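You operate a simulated robot arm through the tools that you are given. There is no shell and no other tool.

The job below is to be done with a simulated robot arm. You get a single attempt, and the scene is never put back.

JOB
Put things in order on the blue panel on the table. At the end: the blue hand pad stands on top of the black cover; the white pad stands where the green cloth stood; the green bulb stands where the white pad stood; the green cloth from the blue panel on the table is on the brown carton (marked "PLUGS"); whatever was shut is shut again. Leave all else as you found it, and nothing knocked over.

Only the result counts: the job must be done as asked and must still hold three seconds after the hand-in. Knocking over, shifting, dropping, spilling or breaking anything else fails it. Lids that push on must go on centred and level and be pressed home; caps that screw on are set level and turned clockwise until they are tight. Flat cloth is picked up by pressing the open fingertips on it (5 to 10 N) and closing them slowly along it; thin cloth reads only 2 to 8 mm in the jaws.

ROBOT AND FRAMES
A 7-joint arm with a two-finger parallel gripper, fixed in place. Base frame: the origin is at the foot of the arm, x ahead of it, y to its left, z up; the work surface is at about z = 0. Readings come in cm, degrees, newtons and seconds.
With the tool pointing down near the work surface it reaches from about 24 to 62 cm from the base axis. Its first joint turns from -66.0 to 66.0 degrees. Payload 2.6 kg.
The TCP is the grasp point between the finger pads, 3 cm short of the fingertips. In the tool frame z runs along the fingers and y along their closing line. The gripper opens to 9.4 cm. The fingers are 2.8 cm wide and 1 cm thick; the gripper's body (5 by 9.6 cm) begins 5.5 cm behind the TCP.
Orientation is that of the tool frame in the base frame, as a unit quaternion [x, y, z, w]. With the fingers straight down and closing along the base's y, the tool's x points along the base's -x, its y along +y and its z along -z.

CONTROLS
- The arm moves only by the tool step_arm. Its argument "plan" is a list of rows, each a list of 3 entries, a list of its own where there are three numbers: the shift along the tool's x, y, z in cm, then the turn, a rotation vector about the tool's x, y, z in degrees, then the finger opening in cm, from 0 to 9.4. In form: [[[x, y, z], [ax, ay, az], grip], ...]. A call has 1 to 20 rows; each row shifts and turns the commanded pose from where the row before left it, along the tool's axes as they then stand. Each row takes 0.2 s and may step no farther than 5 cm and 8.6 degrees from the row before; otherwise, or with a gripper value out of range, the whole call is refused. Where a pose cannot be reached the arm comes as near as it can. A force on the tool above 40 N (or 10 N above the force at the start of the call, whichever is more), or a blocked arm, ends the call early, and 0.2 s more pass. The fingers move at their own pace (about 7.2 cm/s each) and stop on an object; they squeeze with about 24 N. The grip force told is the motor's: it shows also when the fingers shut on nothing. Time passes only in rows, and 0.2 s behind the last, so rows that do not move let the fingers close. The reply holds the time, the measured pose of the TCP, the force on the tool along the base axes, the opening and the grip force, in the units named above and with some noise, with the torque about the TCP (base axes, N m) and any sound that the robot's microphone picked up, and new pictures: "show" is both (left out), scene, wrist or none.
- Cameras (640 x 400 px; columns grow to the right, rows downward): "scene" is fixed at [3.11, 43.16, 55.93]; the picture's right is [-0.80, -0.60, 0.00], its down [-0.38, 0.50, -0.78] and it looks along [0.47, -0.62, -0.63] (base axes); focal length 240 px, centre (320, 200). "wrist" rides on the gripper at [7.6, 1.4, -10.2] in the tool frame; the picture's right is [-0.18, 0.98, 0.00], its down [-0.75, -0.14, -0.64] and it looks along [-0.63, -0.12, 0.77] (tool axes); focal length 243 px, centre (320, 200). There is no depth. A picture from a camera that has moved, and an enlarged one, comes with that camera's place and axes in the base frame and with its lens.
- close_up(camera, box): a new picture of the part [left, top, right, bottom] of that camera's present view, enlarged. It takes no simulated time.
- finish_job(): hands the job in; it is judged then, once.

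Places have to be worked out from the pictures, the camera data and where the tool is seen. Open the gripper and draw the arm clear of the work before you hand the job in, unless the task says otherwise.

The tools are called after ">>>" as a command line: name --argument value ..., lists and objects as JSON in quotes. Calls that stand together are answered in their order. step_arm: Moves the arm, as the interface text tells. Its arguments: {"type":"object","properties":{"plan":{"type":"array"},"show":{"type":"string","enum":["both","scene","wrist","none"]}},"required":["plan"]} The other tools are called the same way: close_up (camera, box) takes an enlarged picture of a part of a camera's view; finish_job () hands the job in.

At the start:

```text
time_s: 0.0
position: [35.51, -6.49, 40.78]
ee_rot: [-0.001, 1.0, 0.0, 0.0]
force: [0.2, 0.1, -0.2]
moment: [0.01, 0.0, -0.01]
grip_width: 9.37
gripper_force: 0.0
```

scene: 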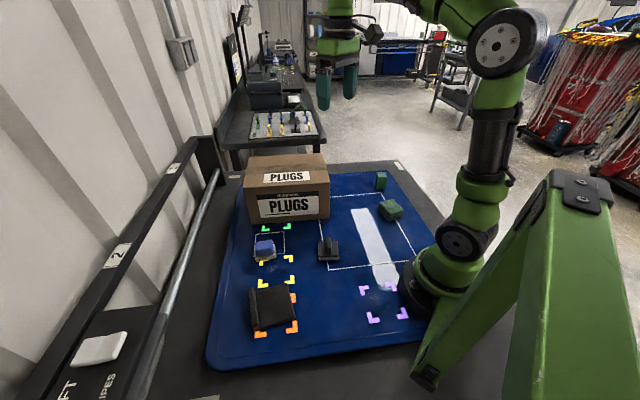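
wrist: 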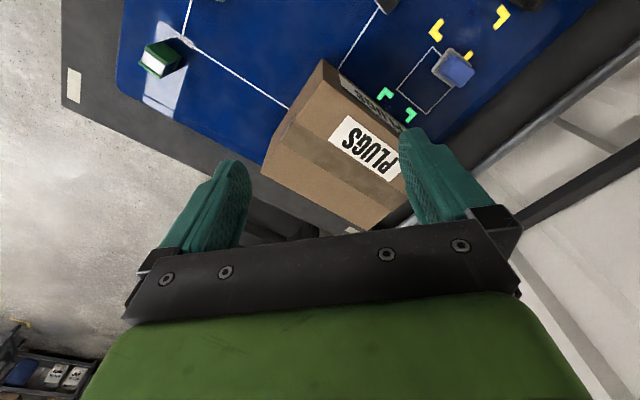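

The pictures show a blue panel with a carton, a blue item, a black cover/box, a black knob thing and green items. I enlarge the scene to identify everything.

>>> close_up --camera "scene" --box '[200, 140, 360, 240]'

>>> close_up --camera "scene" --box '[200, 220, 360, 320]'

>>> close_up --camera "scene" --box '[320, 150, 448, 230]'

>>> close_up --camera "scene" --box '[320, 240, 448, 320]'

>>> close_up --camera "wrist" --box '[100, 0, 340, 150]'

>>> close_up --camera "wrist" --box '[340, 0, 580, 150]'

>>> close_up --camera "scene" --box '[40, 300, 200, 400]'

```text
4.00 times, centred on (280, 190) of scene
camera zoom: at [3.11, 43.16, 55.93], right [-0.8, -0.6, 0.0], down [-0.38, 0.5, -0.78], along [0.47, -0.62, -0.63], focal length 962 px, centre (480, 240)
```

zoom: 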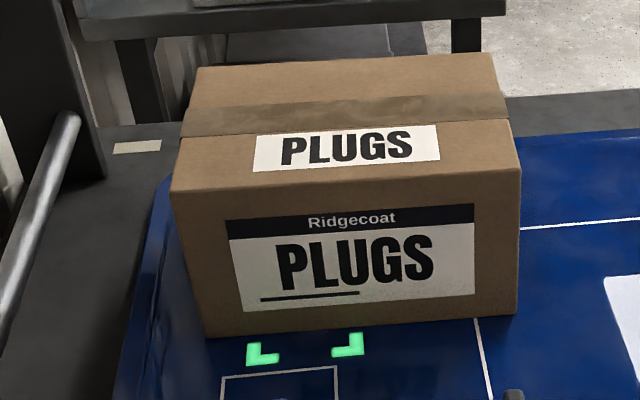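

```text
4.00 times, centred on (280, 270) of scene
camera zoom: at [3.11, 43.16, 55.93], right [-0.8, -0.6, 0.0], down [-0.38, 0.5, -0.78], along [0.47, -0.62, -0.63], focal length 962 px, centre (480, -80)
```

zoom: 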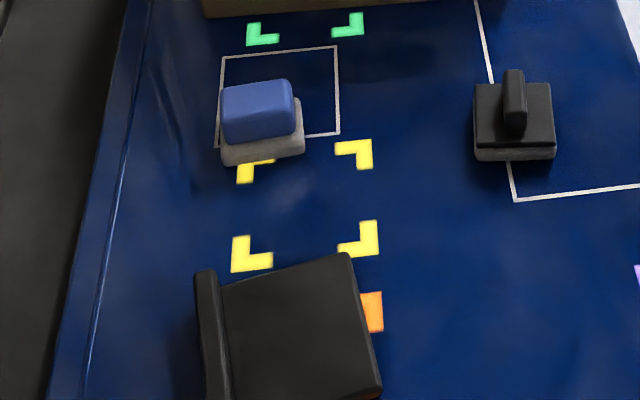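

```text
5.00 times, centred on (384, 190) of scene
camera zoom: at [3.11, 43.16, 55.93], right [-0.8, -0.6, 0.0], down [-0.38, 0.5, -0.78], along [0.47, -0.62, -0.63], focal length 1202 px, centre (0, 250)
```

zoom: 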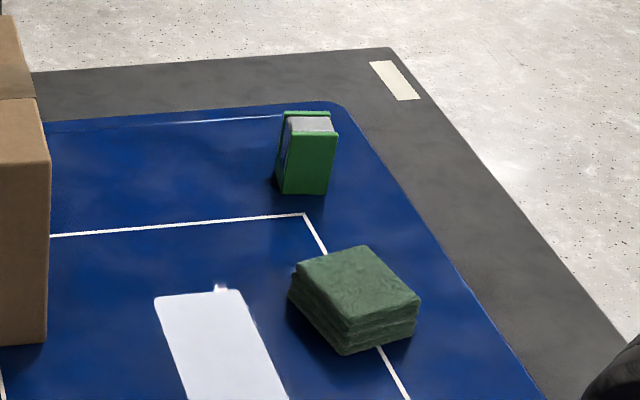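

```text
5.00 times, centred on (384, 280) of scene
camera zoom: at [3.11, 43.16, 55.93], right [-0.8, -0.6, 0.0], down [-0.38, 0.5, -0.78], along [0.47, -0.62, -0.63], focal length 1202 px, centre (0, -200)
```

zoom: 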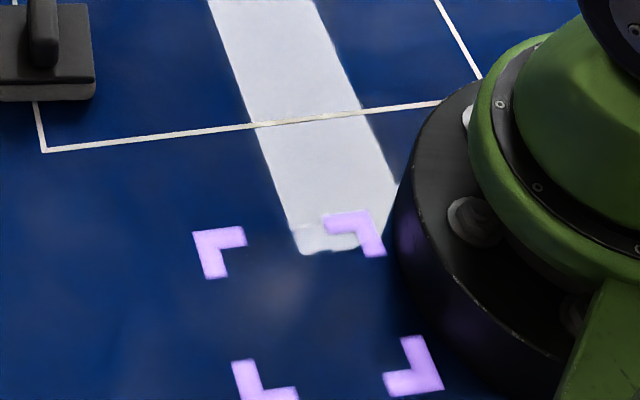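

```text
2.67 times, centred on (220, 75) of wrist
camera zoom: at [27.84, -5.09, 51.02], right [0.18, 0.98, 0.0], down [0.75, -0.14, 0.64], along [0.63, -0.12, -0.77], focal length 647 px, centre (587, 533)
```

zoom: 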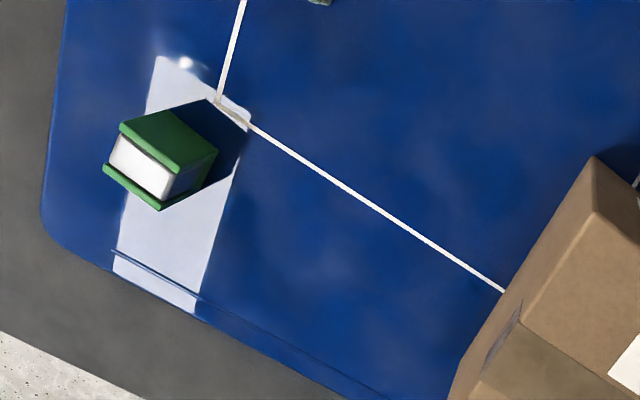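

```text
2.67 times, centred on (460, 75) of wrist
camera zoom: at [27.84, -5.09, 51.02], right [0.18, 0.98, 0.0], down [0.75, -0.14, 0.64], along [0.63, -0.12, -0.77], focal length 647 px, centre (-53, 533)
```

zoom: 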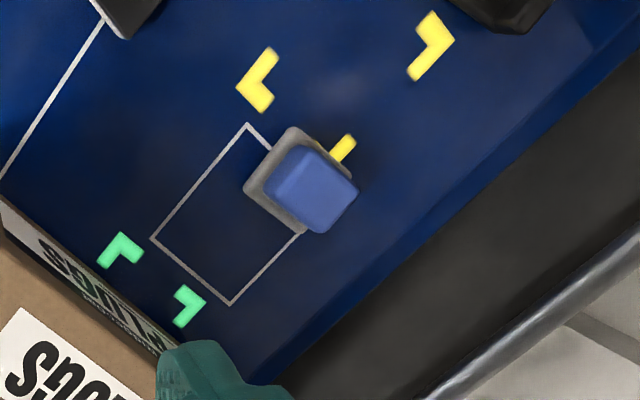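

```text
4.00 times, centred on (120, 350) of scene
camera zoom: at [3.11, 43.16, 55.93], right [-0.8, -0.6, 0.0], down [-0.38, 0.5, -0.78], along [0.47, -0.62, -0.63], focal length 962 px, centre (1120, -400)
```

zoom: 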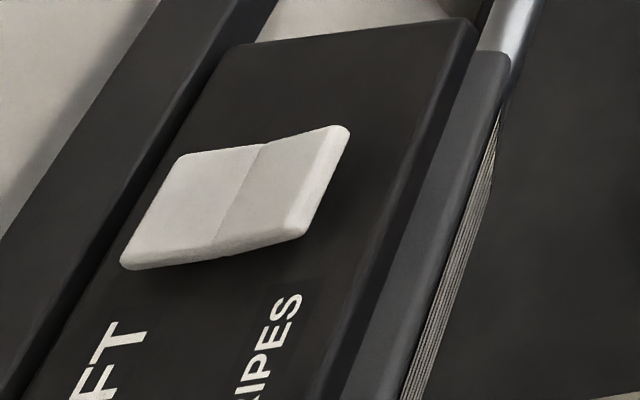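

The white strip is probably a light reflection, and I can't yet see the white pad or the bulb clearly. I move the wrist camera over the left part of the panel to look at the black items.

>>> step_arm --plan '[[[1.7, 4, 0.3], [0, 0, 0], 9.4], [[1.7, 4, 0.3], [0, 0, 0], 9.4], [[1.7, 4, 0.3], [0, 0, 0], 9.4], [[1.7, 4, 0.3], [0, 0, 0], 9.4], [[1.7, 4, 0.3], [0, 0, 0], 9.4], [[1.7, 4, 0.3], [0, 0, 0], 9.4], [[1.7, 4, 0.3], [0, 0, 0], 9.4], [[0, 0, 0], [0, 0, 0], 9.4]]'

>>> close_up --camera "scene" --box '[230, 270, 310, 350]'

```text
time_s: 1.8
position: [23.86, 21.47, 38.66]
ee_rot: [-0.001, 1.0, 0.0, 0.0]
force: [-0.3, 0.3, 0.3]
moment: [-0.01, -0.01, 0.04]
grip_width: 9.38
gripper_force: 0.1
camera wrist: at [16.24, 22.96, 48.87], right [0.18, 0.98, 0.0], down [0.75, -0.14, 0.64], along [0.63, -0.12, -0.77], focal length 243 px, centre (320, 200)
```

scene: 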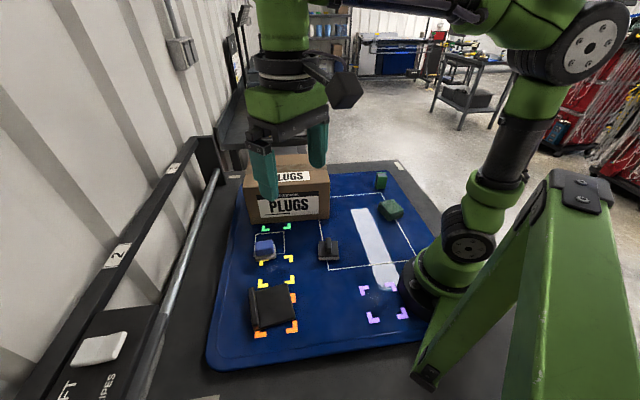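
wrist: 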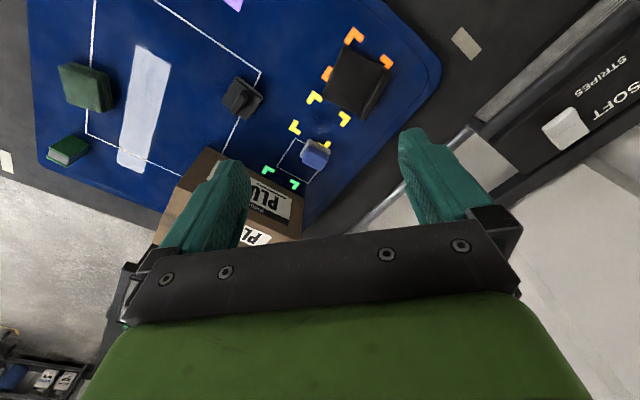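

```text
5.00 times, centred on (270, 310) of scene
camera zoom: at [3.11, 43.16, 55.93], right [-0.8, -0.6, 0.0], down [-0.38, 0.5, -0.78], along [0.47, -0.62, -0.63], focal length 1202 px, centre (570, -350)
```

zoom: 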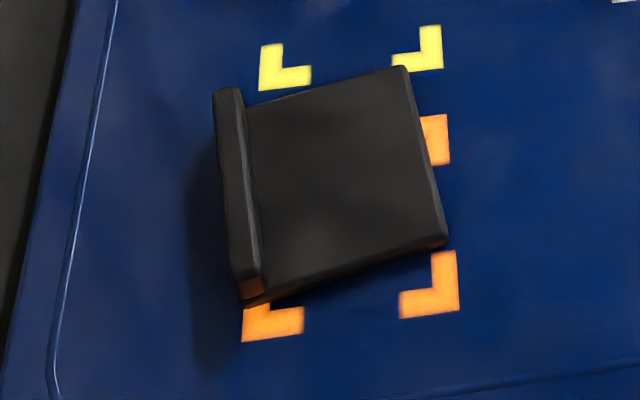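

The black flat piece with a lip near the orange marks may be a cover; the white rocker on the bench is at about (34, 51, 20). I enlarge the wrist view to check the items further.

>>> close_up --camera "wrist" --box '[20, 30, 180, 190]'

>>> close_up --camera "wrist" --box '[200, 20, 420, 200]'

>>> close_up --camera "wrist" --box '[440, 10, 640, 170]'

>>> close_up --camera "scene" --box '[0, 260, 220, 400]'

```text
2.50 times, centred on (100, 110) of wrist
camera zoom: at [16.24, 22.96, 48.87], right [0.18, 0.98, 0.0], down [0.75, -0.14, 0.64], along [0.63, -0.12, -0.77], focal length 606 px, centre (870, 425)
```

zoom: 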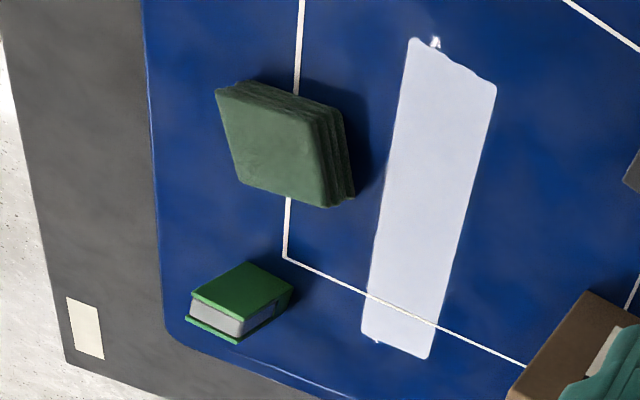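

```text
2.22 times, centred on (310, 110) of wrist
camera zoom: at [16.24, 22.96, 48.87], right [0.18, 0.98, 0.0], down [0.75, -0.14, 0.64], along [0.63, -0.12, -0.77], focal length 539 px, centre (342, 400)
```

zoom: 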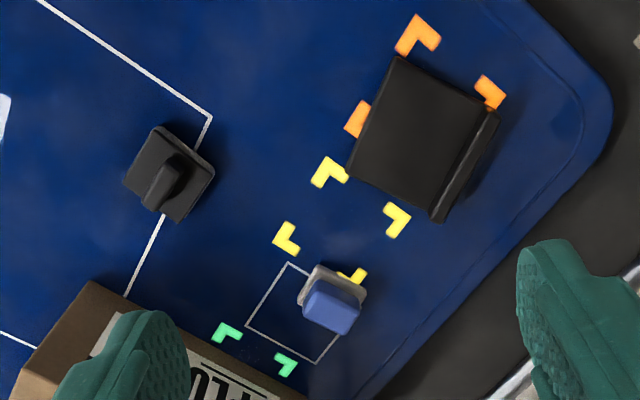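

```text
2.50 times, centred on (540, 90) of wrist
camera zoom: at [16.24, 22.96, 48.87], right [0.18, 0.98, 0.0], down [0.75, -0.14, 0.64], along [0.63, -0.12, -0.77], focal length 606 px, centre (-230, 475)
```

zoom: 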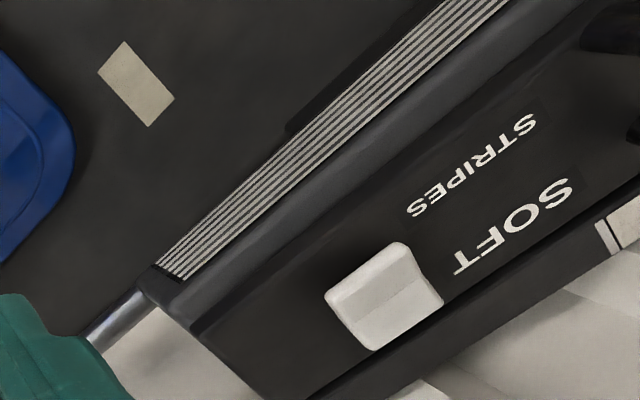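

```text
2.86 times, centred on (110, 330) of scene
camera zoom: at [3.11, 43.16, 55.93], right [-0.8, -0.6, 0.0], down [-0.38, 0.5, -0.78], along [0.47, -0.62, -0.63], focal length 687 px, centre (920, -171)
```

zoom: 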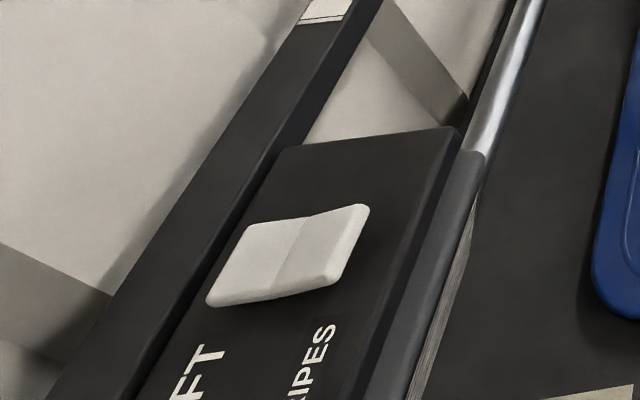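

The cover is a thin flat plate (~9 cm square, centre about (30, 27)) with a lip. The white pad and bulb are still unseen, so I tilt the wrist to look straight down near the base and purple marks.

>>> step_arm --plan '[[[0, -3.5, 0], [0, 8, 0], 9.4], [[0, -3.5, 0], [0, 8, 0], 9.4], [[0, -3.5, 0], [0, 8, 0], 9.4], [[0, -3.5, 0], [0, 8, 0], 9.4], [[0, -3.5, 0], [0, 8, 0], 9.4], [[0, 0, 0], [0, 0, 0], 9.4]]'

```text
time_s: 3.2
position: [21.8, 1.32, 34.4]
ee_rot: [-0.001, 0.949, -0.002, -0.316]
force: [-0.1, -0.2, -0.4]
moment: [0.0, -0.01, 0.01]
grip_width: 9.37
gripper_force: 0.0
out of reach, approached as far as the arm can: row 4, 5
camera wrist: at [21.71, 2.85, 47.23], right [0.15, 0.98, -0.11], down [0.99, -0.14, 0.06], along [0.05, -0.12, -0.99], focal length 243 px, centre (320, 200)
```

scene: 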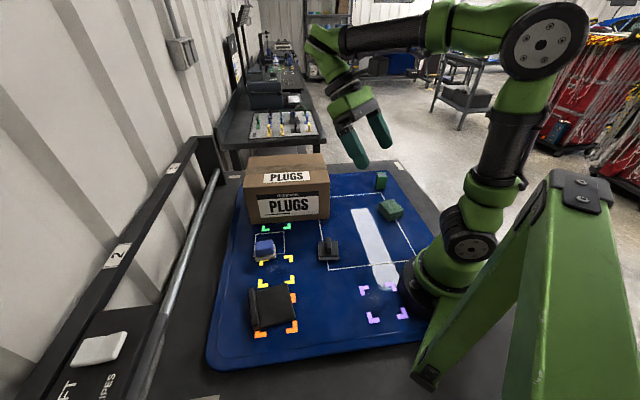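
wrist: 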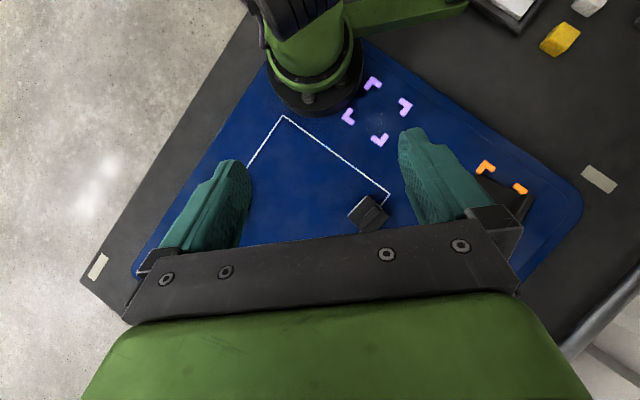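

At the top right, off the panel, a tray with white contents and a yellow block show up. I enlarge these and the purple square.

>>> close_up --camera "wrist" --box '[440, 0, 640, 125]'

>>> close_up --camera "wrist" --box '[300, 50, 460, 150]'

```text
3.20 times, centred on (540, 62) of wrist
camera zoom: at [21.71, 2.85, 47.23], right [0.15, 0.98, -0.11], down [0.99, -0.14, 0.06], along [0.05, -0.12, -0.99], focal length 776 px, centre (-384, 640)
```

zoom: 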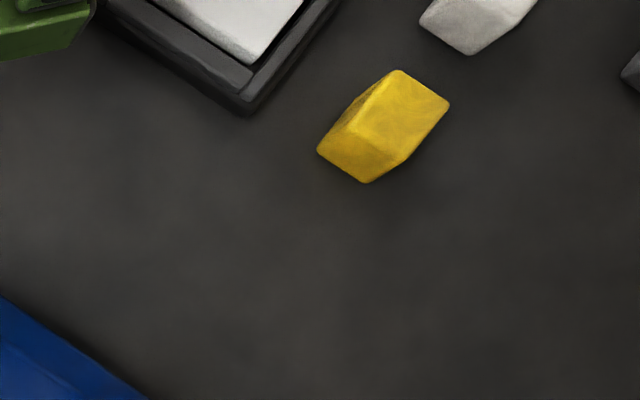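

```text
4.00 times, centred on (380, 100) of wrist
camera zoom: at [21.71, 2.85, 47.23], right [0.15, 0.98, -0.11], down [0.99, -0.14, 0.06], along [0.05, -0.12, -0.99], focal length 970 px, centre (80, 600)
```

zoom: 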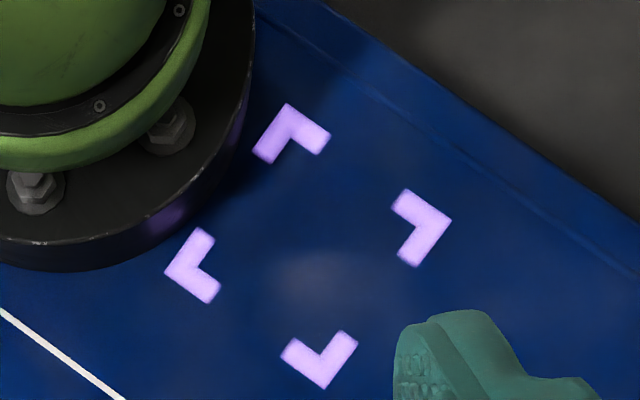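

Those off-panel items are out of reach scenery; the panel's purple square is empty. I untilt and move to inspect the green-and-white object in the corner from closer up.

>>> step_arm --plan '[[[0, -4, 0], [0, -7.36, 0], 9.4], [[0, -4, 0], [0, -7.36, 0], 9.4], [[0, -4, 0], [0, -7.36, 0], 9.4], [[0, -4, 0], [0, -7.36, 0], 9.4], [[0, -4, 0], [0, -7.36, 0], 9.4], [[-1, -3.5, 1], [0, 0, 0], 9.4], [[-1, -3.5, 3], [0, 0, 0], 9.4], [[-1, -1, 4], [0, 0, 0], 9.4], [[0, 0, 0], [0, 0, 0], 9.4]]'

```text
time_s: 5.2
position: [24.85, -26.79, 26.61]
ee_rot: [0.0, 1.0, -0.001, 0.0]
force: [0.7, 0.8, 0.4]
moment: [0.0, 0.01, 0.0]
grip_width: 9.42
gripper_force: 0.1
camera wrist: at [17.11, -25.23, 36.9], right [0.18, 0.98, 0.0], down [0.75, -0.14, 0.64], along [0.63, -0.12, -0.76], focal length 243 px, centre (320, 200)
```

scene: 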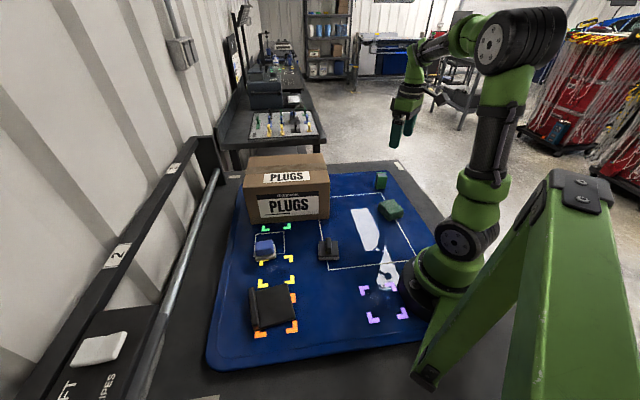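
wrist: 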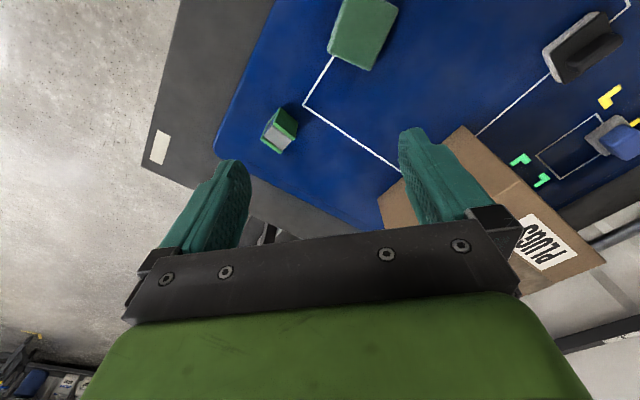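

The arm blocks part of the stripe reflection, confirming it is only light. I enlarge the green box and the black knobbed item from here.

>>> close_up --camera "wrist" --box '[240, 90, 320, 170]'

>>> close_up --camera "wrist" --box '[500, 0, 640, 200]'

>>> close_up --camera "wrist" --box '[310, 0, 430, 80]'

>>> close_up --camera "scene" --box '[340, 190, 450, 320]'

```text
5.00 times, centred on (280, 130) of wrist
camera zoom: at [17.11, -25.23, 36.9], right [0.18, 0.98, 0.0], down [0.75, -0.14, 0.64], along [0.63, -0.12, -0.76], focal length 1213 px, centre (520, 550)
```

zoom: 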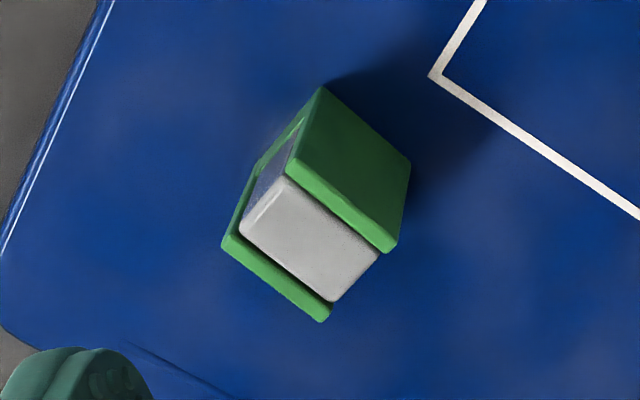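

```text
2.00 times, centred on (570, 100) of wrist
camera zoom: at [17.11, -25.23, 36.9], right [0.18, 0.98, 0.0], down [0.75, -0.14, 0.64], along [0.63, -0.12, -0.76], focal length 485 px, centre (-180, 400)
```

zoom: 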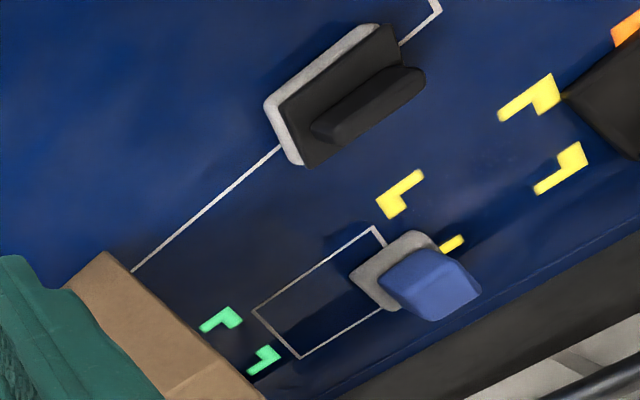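

```text
5.00 times, centred on (370, 40) of wrist
camera zoom: at [17.11, -25.23, 36.9], right [0.18, 0.98, 0.0], down [0.75, -0.14, 0.64], along [0.63, -0.12, -0.76], focal length 1213 px, centre (70, 1000)
```

zoom: 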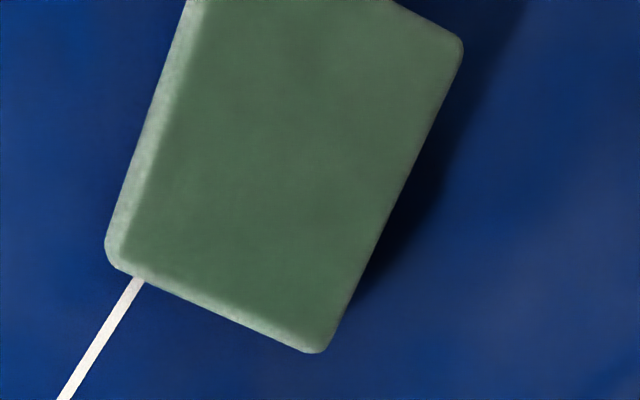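

```text
3.08 times, centred on (395, 255) of scene
camera zoom: at [3.11, 43.15, 55.93], right [-0.8, -0.6, 0.0], down [-0.38, 0.5, -0.78], along [0.47, -0.62, -0.63], focal length 740 px, centre (89, 31)
```

zoom: 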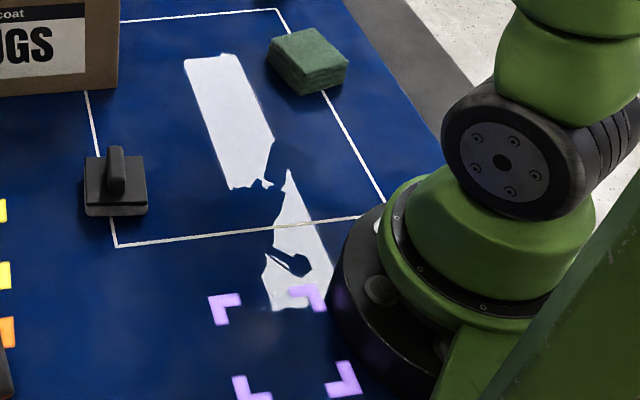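

The green object is two upright green plates with a white/grey block between them. I still need to see behind the carton, so I move the camera above it.

>>> step_arm --plan '[[[0, 2, -4], [0, 0, 0], 9.4], [[0, 3, -4], [0, 0, 0], 9.4], [[-2.5, 3, -3], [0, 0, 0], 9.4], [[-3, 3, -1], [0, 0, 0], 9.4], [[-3, 3, -1], [0, 0, 0], 9.4], [[-3, 3, -1], [0, 0, 0], 9.4], [[-3, 3, 0], [0, 0, 0], 9.4], [[-3, 3, 0], [0, 0, 0], 9.4], [[-3, 3, 0], [0, 0, 0], 9.4], [[-1, 1, 0], [0, 0, 0], 9.4], [[0, 0, 0], [0, 0, 0], 9.4]]'

```text
time_s: 7.6
position: [46.19, 0.42, 40.63]
ee_rot: [-0.001, 1.0, -0.002, 0.001]
force: [-0.5, 0.3, 0.8]
moment: [-0.01, -0.03, 0.04]
grip_width: 9.39
gripper_force: 0.0
camera wrist: at [38.47, 1.97, 50.93], right [0.18, 0.98, 0.0], down [0.75, -0.14, 0.64], along [0.63, -0.12, -0.77], focal length 243 px, centre (320, 200)
```

scene: 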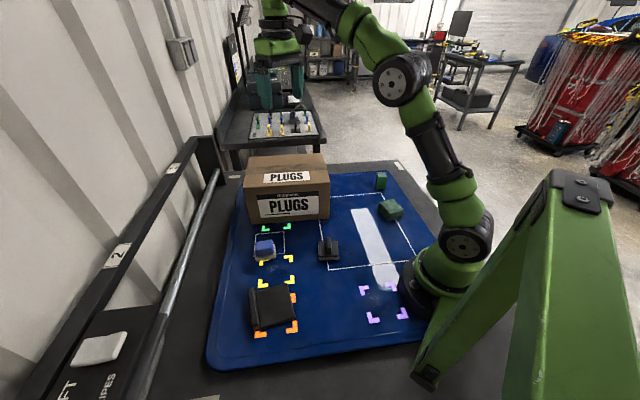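
wrist: 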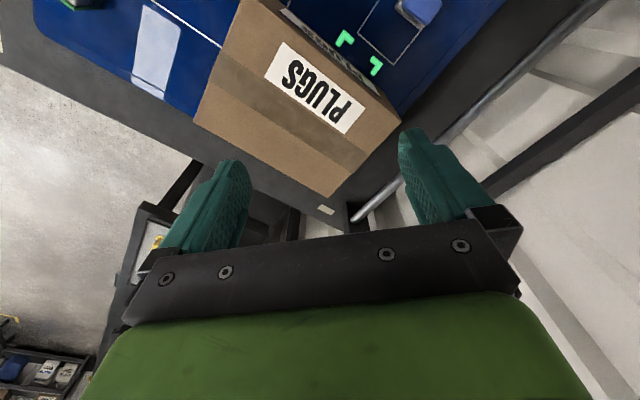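

Nothing is hidden behind the carton. I go low near the blue item to look at it and the black items in detail.

>>> step_arm --plan '[[[2.5, 1.5, 1], [0, 0, 0], 9.4], [[2.5, 2, 3], [0, 0, 0], 9.4], [[2.2, 2, 3.5], [0, 0, 0], 9.4], [[2, 2, 3.5], [0, 0, 0], 9.4], [[1, 2, 3.5], [0, 0, 0], 9.4], [[0, 2, 4], [0, 0, 0], 9.4], [[0, 2, 4], [0, 0, 0], 9.4], [[0, 0, 0], [0, 0, 0], 9.4]]'

>>> close_up --camera "wrist" --box '[200, 0, 520, 200]'

```text
time_s: 9.4
position: [36.23, 13.73, 18.13]
ee_rot: [-0.001, 1.0, -0.002, 0.001]
force: [0.3, -0.1, -0.6]
moment: [-0.01, -0.01, -0.02]
grip_width: 9.4
gripper_force: 0.0
camera wrist: at [28.45, 15.28, 28.42], right [0.18, 0.98, 0.0], down [0.75, -0.14, 0.64], along [0.63, -0.12, -0.77], focal length 243 px, centre (320, 200)
```

scene: 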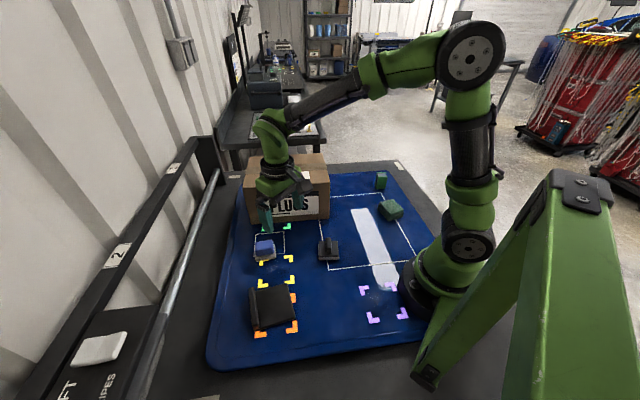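
wrist: 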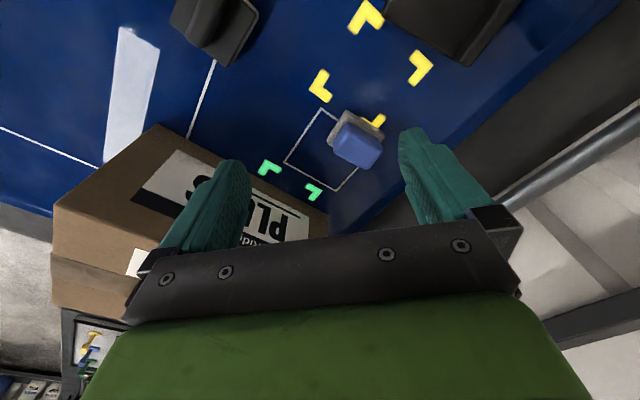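

```text
2.00 times, centred on (360, 100) of wrist
camera zoom: at [28.45, 15.28, 28.42], right [0.18, 0.98, 0.0], down [0.75, -0.14, 0.64], along [0.63, -0.12, -0.77], focal length 485 px, centre (240, 400)
```

zoom: 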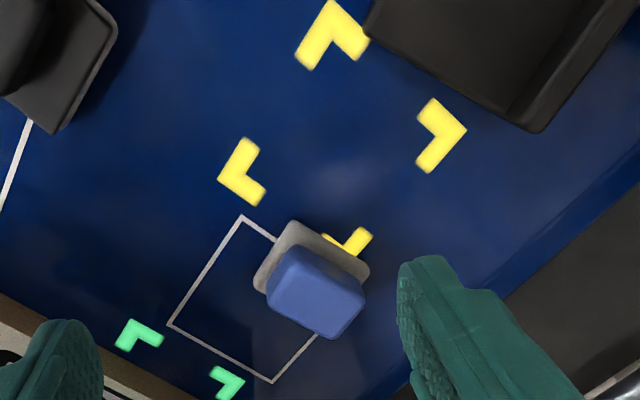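

The blue item is a blue block on a grey base at about (43, 16). I now back off to view the two black items at close range.

>>> step_arm --plan '[[[3, -1, -1], [0, 0, 0], 9.4], [[3, -1, -1], [0, 0, 0], 9.4], [[3, -1, 0], [0, 0, 0], 9.4], [[3, -1, 0], [0, 0, 0], 9.4], [[0, 0, 0], [0, 0, 0], 9.4]]' --show "wrist"

>>> close_up --camera "wrist" --box '[160, 40, 320, 160]'

>>> close_up --camera "wrist" --box '[360, 0, 560, 160]'

```text
time_s: 10.6
position: [24.03, 9.77, 20.27]
ee_rot: [-0.001, 1.0, -0.002, 0.002]
force: [-0.4, -0.1, -0.4]
moment: [0.0, -0.02, 0.01]
grip_width: 9.4
gripper_force: 0.1
camera wrist: at [16.42, 11.3, 30.52], right [0.18, 0.98, 0.0], down [0.75, -0.14, 0.64], along [0.63, -0.12, -0.77], focal length 243 px, centre (320, 200)
```

wrist: 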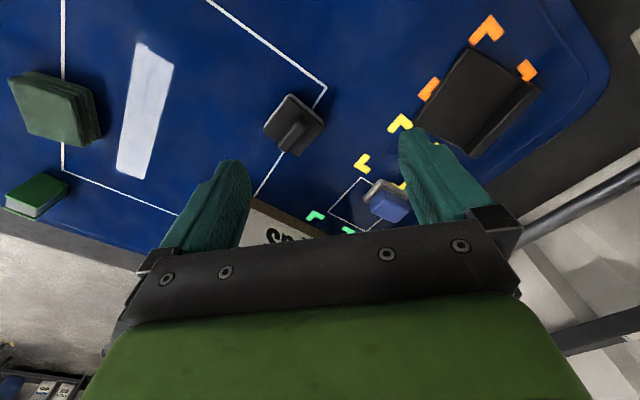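

```text
3.33 times, centred on (240, 100) of wrist
camera zoom: at [16.42, 11.3, 30.52], right [0.18, 0.98, 0.0], down [0.75, -0.14, 0.64], along [0.63, -0.12, -0.77], focal length 809 px, centre (587, 533)
```

zoom: 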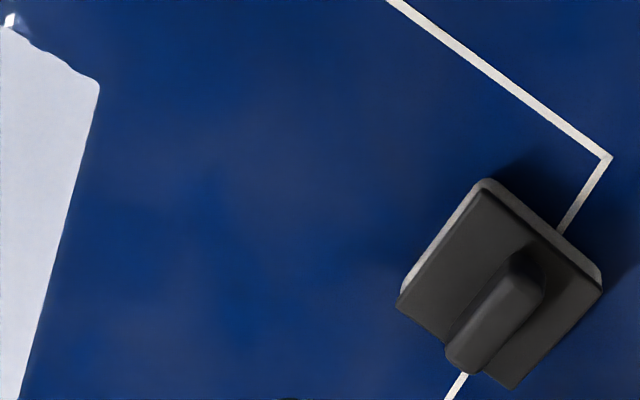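

```text
2.50 times, centred on (460, 80) of wrist
camera zoom: at [16.42, 11.3, 30.52], right [0.18, 0.98, 0.0], down [0.75, -0.14, 0.64], along [0.63, -0.12, -0.77], focal length 606 px, centre (-30, 500)
```

zoom: 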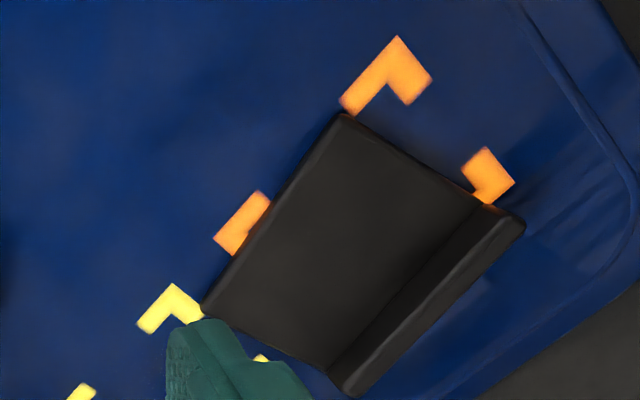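

The six named things seem to match the six items on the panel, but off-panel blocks seen earlier (yellow, white, a tray) deserve a look before I decide. I raise the arm and yaw the wrist to see them.

>>> step_arm --plan '[[[0.5, 2, -4], [0, 0, 0], 9.4], [[0.5, 4, -4], [0, 0, 0], 9.4], [[0.5, 4, -4], [0, 0, 0], 9.4], [[0.5, 4, -3], [0, 0, 0], 9.4], [[0, 0, 0], [0, 0, -8.4], 9.4], [[0, 0, 0], [0, 0, -8.4], 9.4], [[0, 0, 0], [0, 0, -8.4], 9.4], [[0, 0, 0], [0, 0, -8.4], 9.4], [[0, 0, 0], [0, 0, -8.4], 9.4], [[0, 0, 0], [0, 0, -8.4], 9.4], [[0, 0, 0], [0, 0, -8.4], 9.4], [[0, 0, 0], [0, 0, -8.4], 9.4], [[0, 0, 0], [0, 0, -8.4], 9.4], [[0, 0, 0], [0, 0, -8.4], 9.4], [[0, 0, 0], [0, 0, 0], 9.4]]' --show "wrist"

>>> close_up --camera "wrist" --box '[0, 0, 640, 240]'

```text
refused: row 2 steps farther than a row can; nothing moved
```

```text
1.00 times, centred on (320, 120) of wrist (not enlarged: the box is as wide or as high as the picture)
camera zoom: at [16.42, 11.3, 30.52], right [0.18, 0.98, 0.0], down [0.75, -0.14, 0.64], along [0.63, -0.12, -0.77], focal length 243 px, centre (320, 280)
```

zoom: 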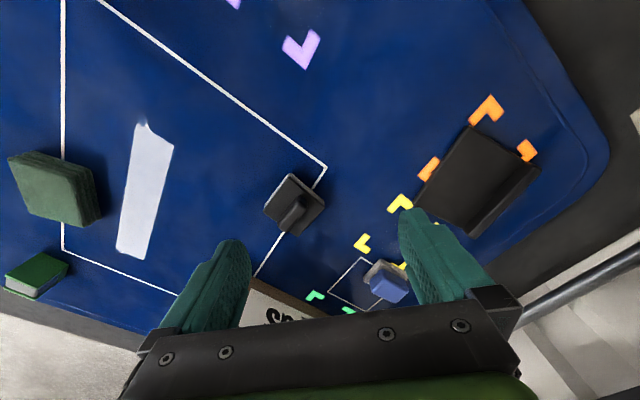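

The call was refused because of step length; I repeat it with shorter steps.

>>> step_arm --plan '[[[0.4, 2, -3.7], [0, 0, 0], 9.4], [[0.4, 3, -3.7], [0, 0, 0], 9.4], [[0.4, 3, -3.7], [0, 0, 0], 9.4], [[0.4, 3, -3.7], [0, 0, 0], 9.4], [[0.4, 3, 0], [0, 0, 0], 9.4], [[0, 0, 0], [0, 0, -8.4], 9.4], [[0, 0, 0], [0, 0, -8.4], 9.4], [[0, 0, 0], [0, 0, -8.4], 9.4], [[0, 0, 0], [0, 0, -8.4], 9.4], [[0, 0, 0], [0, 0, -8.4], 9.4], [[0, 0, 0], [0, 0, -8.4], 9.4], [[0, 0, 0], [0, 0, -8.4], 9.4], [[0, 0, 0], [0, 0, -8.4], 9.4], [[0, 0, 0], [0, 0, -8.4], 9.4], [[0, 0, 0], [0, 0, -8.4], 9.4], [[0, 0, 0], [0, 0, 0], 9.4]]' --show "wrist"

>>> close_up --camera "wrist" --box '[320, 0, 640, 200]'

```text
time_s: 14.0
position: [22.11, 23.91, 34.84]
ee_rot: [-0.67, 0.742, -0.002, 0.0]
force: [0.8, -0.4, -0.6]
moment: [-0.01, 0.01, 0.0]
grip_width: 9.39
gripper_force: 0.0
camera wrist: at [19.9, 16.57, 45.1], right [-0.96, 0.28, 0.0], down [0.21, 0.74, 0.64], along [0.18, 0.61, -0.77], focal length 243 px, centre (320, 200)
```

wrist: 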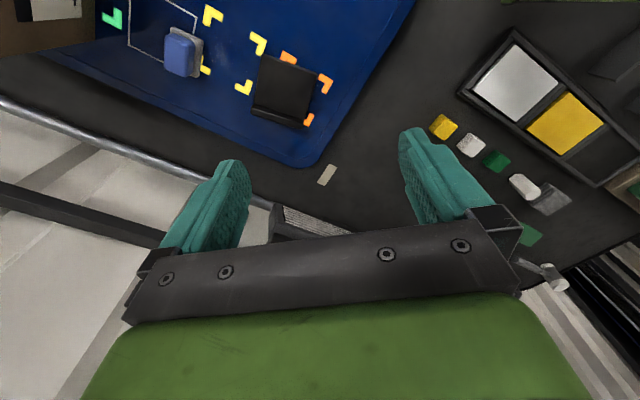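

```text
2.00 times, centred on (480, 100) of wrist
camera zoom: at [19.9, 16.57, 45.1], right [-0.96, 0.28, 0.0], down [0.21, 0.74, 0.64], along [0.18, 0.61, -0.77], focal length 485 px, centre (0, 400)
```

zoom: 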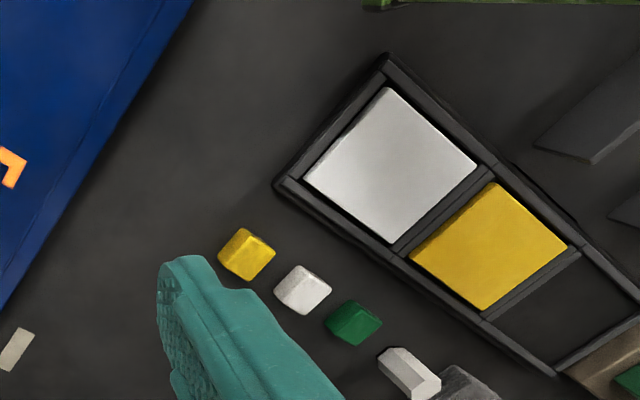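

There's a side station off the panel: a tray with white and yellow pads and a row of coloured blocks. I move nearer and yaw further to see all of it.

>>> step_arm --plan '[[[0, 3, 0], [0, 0, -8.4], 9.4], [[0, 3, 0], [0, 0, -8.4], 9.4], [[0, 2, 0], [0, 0, -8.4], 9.4], [[0, 0, 0], [0, 0, -8.4], 9.4], [[0, 0, 0], [0, 0, -8.4], 9.4], [[0, 0, 0], [0, 0, 0], 9.4]]' --show "wrist"

>>> close_up --camera "wrist" --box '[240, 0, 640, 240]'

```text
time_s: 15.4
position: [14.12, 23.75, 34.82]
ee_rot: [0.892, -0.452, 0.003, 0.001]
force: [-0.6, 0.3, 0.0]
moment: [0.01, 0.01, -0.02]
grip_width: 9.38
gripper_force: 0.0
camera wrist: at [17.48, 16.86, 45.16], right [-0.9, -0.43, 0.0], down [-0.33, 0.69, 0.64], along [-0.28, 0.58, -0.77], focal length 243 px, centre (320, 200)
```

wrist: 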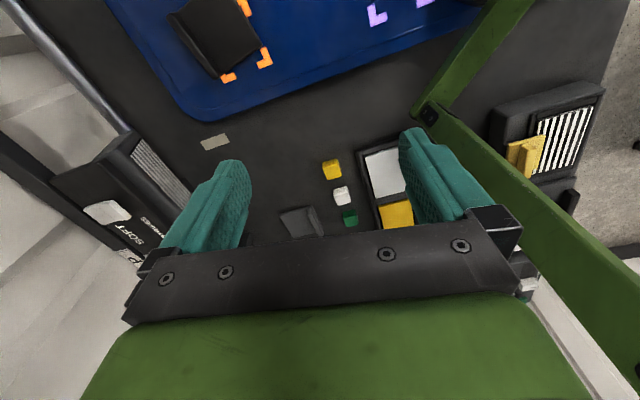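

```text
1.60 times, centred on (440, 120) of wrist
camera zoom: at [17.48, 16.86, 45.16], right [-0.9, -0.43, 0.0], down [-0.33, 0.69, 0.64], along [-0.28, 0.58, -0.77], focal length 388 px, centre (128, 328)
```

zoom: 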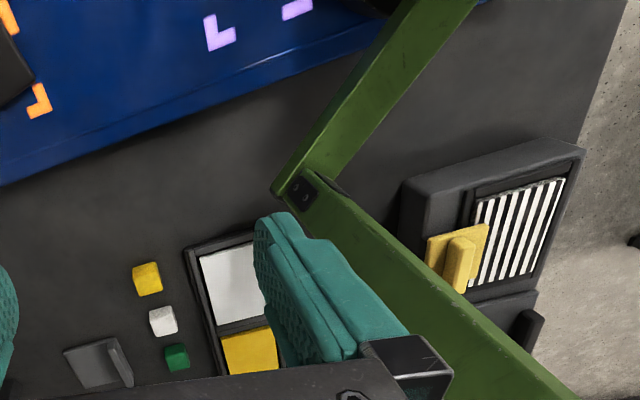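

There are look-alike decoys here (a grey cover with a lip, a yellow handled pad). I enlarge them to learn what the kinds look like.

>>> close_up --camera "wrist" --box '[480, 80, 608, 208]'

>>> close_up --camera "wrist" --box '[270, 140, 430, 240]'

>>> close_up --camera "wrist" --box '[150, 0, 290, 90]'

```text
3.12 times, centred on (544, 144) of wrist
camera zoom: at [17.48, 16.86, 45.16], right [-0.9, -0.43, 0.0], down [-0.33, 0.69, 0.64], along [-0.28, 0.58, -0.77], focal length 758 px, centre (-380, 375)
```

zoom: 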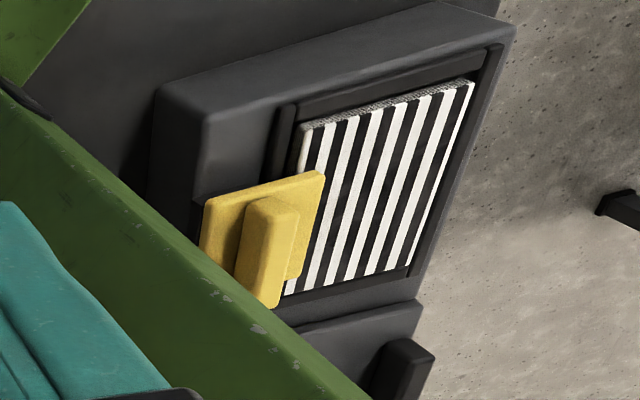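

```text
4.00 times, centred on (350, 190) of wrist
camera zoom: at [17.48, 16.86, 45.16], right [-0.9, -0.43, 0.0], down [-0.33, 0.69, 0.64], along [-0.28, 0.58, -0.77], focal length 970 px, centre (200, 240)
```

zoom: 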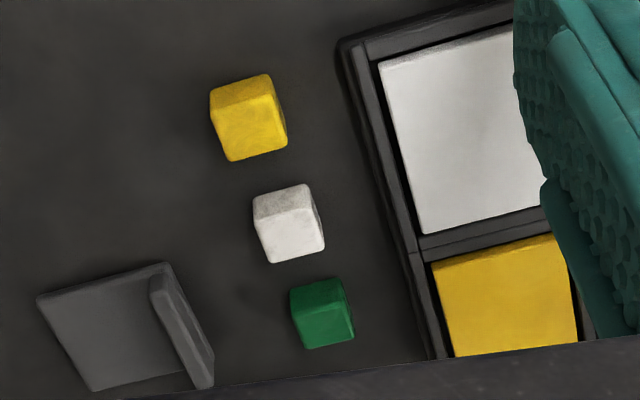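

```text
4.44 times, centred on (220, 45) of wrist
camera zoom: at [17.48, 16.86, 45.16], right [-0.9, -0.43, 0.0], down [-0.33, 0.69, 0.64], along [-0.28, 0.58, -0.77], focal length 1078 px, centre (764, 889)
```

zoom: 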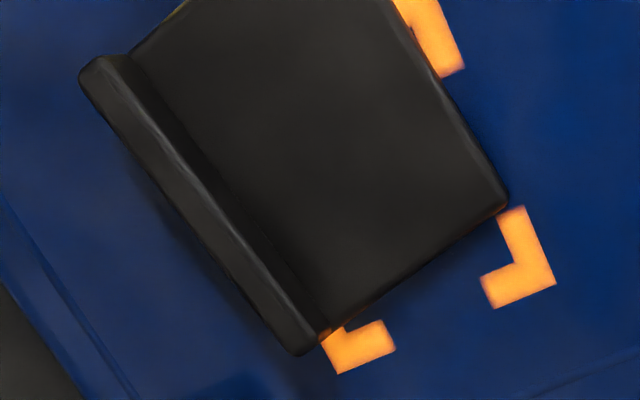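

The lipped plate shape is a "cover" kind, so the black cover is the lipped plate. I turn the wrist back and go look closely at the green-and-white object from low height.

>>> step_arm --plan '[[[0, 0, 0], [0, 0, 8.4], 9.4], [[0, 0, 0], [0, 0, 8.4], 9.4], [[0, 0, 0], [0, 0, 8.4], 9.4], [[0, 0, 0], [0, 0, 8.4], 9.4], [[0, 0, 0], [0, 0, 8.4], 9.4], [[0, 0, 0], [0, 0, 8.4], 9.4], [[0, 0, 0], [0, 0, 8.4], 9.4], [[0, 0, 0], [0, 0, 8.4], 9.4], [[0, 0, 0], [0, 0, 8.4], 9.4], [[0, 0, 0], [0, 0, 8.4], 9.4], [[0, 0, 0], [0, 0, 8.4], 9.4], [[0, 0, 0], [0, 0, 8.4], 9.4], [[0, 0, 0], [0, 0, 8.4], 9.4], [[0, 0, 0], [0, 0, 8.4], 9.4], [[0, 0, 0], [0, 0, 8.4], 9.4]]' --show "none"

>>> step_arm --plan '[[[-1.5, -4.5, 0], [0, 0, 0], 9.4], [[-1.5, -4.5, 0], [0, 0, 0], 9.4], [[-1.5, -4.5, 0], [0, 0, 0], 9.4], [[-1.5, -4.5, 0], [0, 0, 0], 9.4], [[-1.5, -4.5, 0], [0, 0, 0], 9.4], [[-1.5, -4.5, 0], [0, 0, 0], 9.4], [[-1, -4.5, 1.5], [0, 0, 0], 9.4], [[-1, -4.5, 1.5], [0, 0, 0], 9.4], [[-1, -4.5, 1.5], [0, 0, 0], 9.4], [[-1, -4.5, 1.5], [0, 0, 0], 9.4], [[0, -4, 2.5], [0, 0, 0], 9.4], [[0, -4, 2.5], [0, 0, 0], 9.4], [[0, 0, 4], [0, 0, 0], 9.4], [[0, 0, 4], [0, 0, 0], 9.4], [[0, 0, 0], [0, 0, 0], 9.4]]' --show "wrist"

>>> close_up --camera "wrist" --box '[200, 50, 440, 200]'

```text
time_s: 18.6
position: [14.2, 23.61, 34.83]
ee_rot: [0.002, 1.0, -0.002, 0.001]
force: [-0.3, 0.2, 0.6]
moment: [0.04, 0.01, 0.0]
grip_width: 9.38
gripper_force: 0.1
```

```text
time_s: 21.8
position: [27.26, -29.46, 15.89]
ee_rot: [-0.001, 1.0, -0.002, 0.001]
force: [0.0, -0.7, -1.6]
moment: [-0.02, 0.02, 0.04]
grip_width: 9.44
gripper_force: 0.1
camera wrist: at [19.5, -28.03, 26.13], right [0.18, 0.98, 0.0], down [0.75, -0.14, 0.64], along [0.63, -0.12, -0.76], focal length 243 px, centre (320, 200)
```

wrist: 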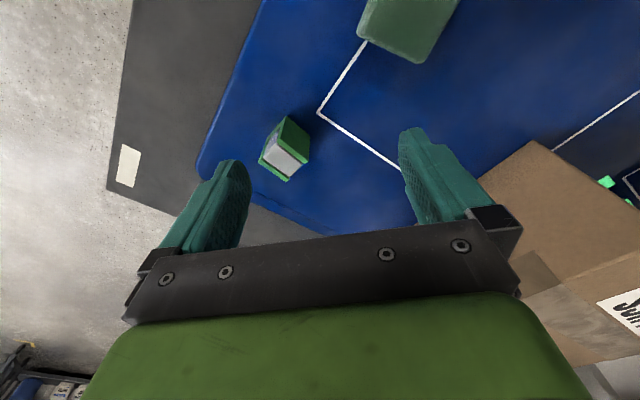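

```text
2.67 times, centred on (320, 125) of wrist
camera zoom: at [19.5, -28.03, 26.13], right [0.18, 0.98, 0.0], down [0.75, -0.14, 0.64], along [0.63, -0.12, -0.76], focal length 647 px, centre (320, 400)
```

zoom: 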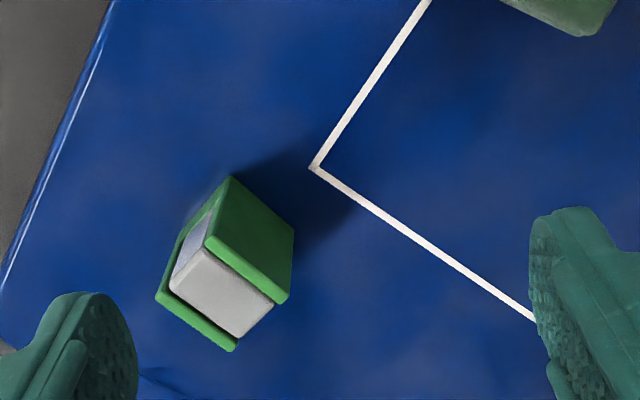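

The green piece is a white block in a green sleeve, about 4–5 cm tall: by elimination it must be the green bulb, and the black-handled item with the white base must be the white pad. I now measure the green cloth from above.

>>> step_arm --plan '[[[0, 0, -4], [0, 0, 0], 9.4], [[2, 3, -3], [0, 0, 0], 9.4], [[2, 3, -3], [0, 0, 0], 9.4], [[2.3, 3, -2], [0, 0, 0], 9.4], [[0, 0, 0], [0, 0, 0], 9.4]]' --show "wrist"

>>> close_up --camera "wrist" --box '[220, 0, 380, 100]'

>>> close_up --camera "wrist" --box '[160, 80, 320, 180]'

```text
time_s: 23.0
position: [20.77, -20.11, 27.85]
ee_rot: [0.0, 1.0, 0.0, 0.0]
force: [-0.9, -0.1, 0.4]
moment: [-0.01, -0.02, 0.01]
grip_width: 9.41
gripper_force: 0.1
camera wrist: at [13.1, -18.63, 38.15], right [0.18, 0.98, 0.0], down [0.75, -0.14, 0.64], along [0.63, -0.12, -0.77], focal length 243 px, centre (320, 200)
```

wrist: 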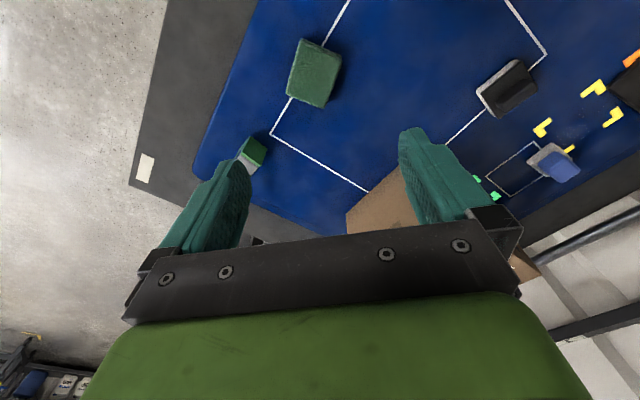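

```text
4.00 times, centred on (300, 50) of wrist
camera zoom: at [13.1, -18.63, 38.15], right [0.18, 0.98, 0.0], down [0.75, -0.14, 0.64], along [0.63, -0.12, -0.77], focal length 970 px, centre (400, 800)
```

zoom: 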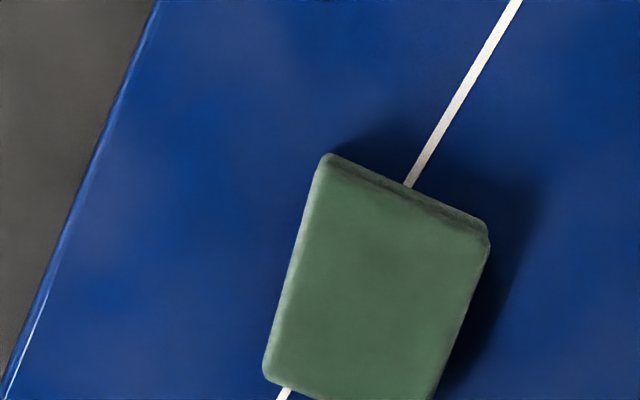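

```text
4.00 times, centred on (240, 130) of wrist
camera zoom: at [13.1, -18.63, 38.15], right [0.18, 0.98, 0.0], down [0.75, -0.14, 0.64], along [0.63, -0.12, -0.77], focal length 970 px, centre (640, 480)
```

zoom: 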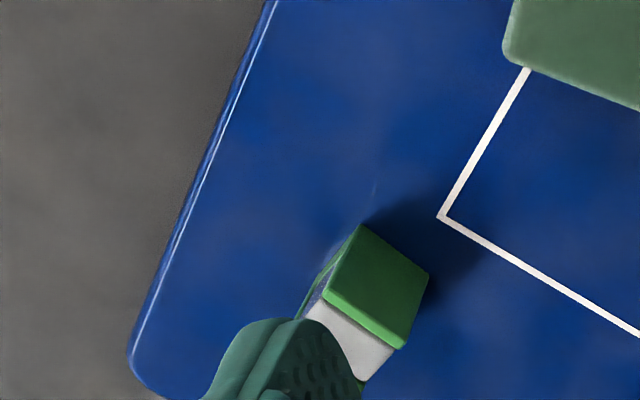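

I take a centred close-up of the cloth for measuring corners.

>>> close_up --camera "wrist" --box '[250, 20, 378, 120]'

>>> close_up --camera "wrist" --box '[460, 40, 588, 120]'

```text
4.00 times, centred on (314, 70) of wrist
camera zoom: at [13.1, -18.63, 38.15], right [0.18, 0.98, 0.0], down [0.75, -0.14, 0.64], along [0.63, -0.12, -0.77], focal length 970 px, centre (344, 720)
```

zoom: 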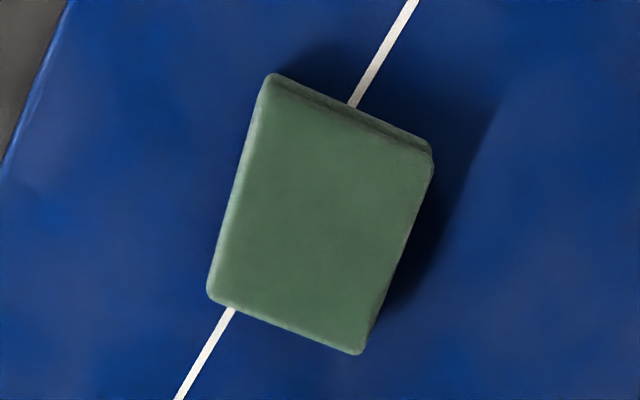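

```text
5.00 times, centred on (524, 80) of wrist
camera zoom: at [13.1, -18.63, 38.15], right [0.18, 0.98, 0.0], down [0.75, -0.14, 0.64], along [0.63, -0.12, -0.77], focal length 1213 px, centre (-700, 800)
```

zoom: 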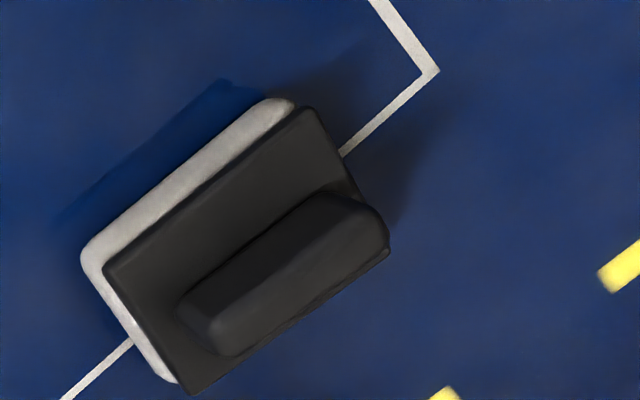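

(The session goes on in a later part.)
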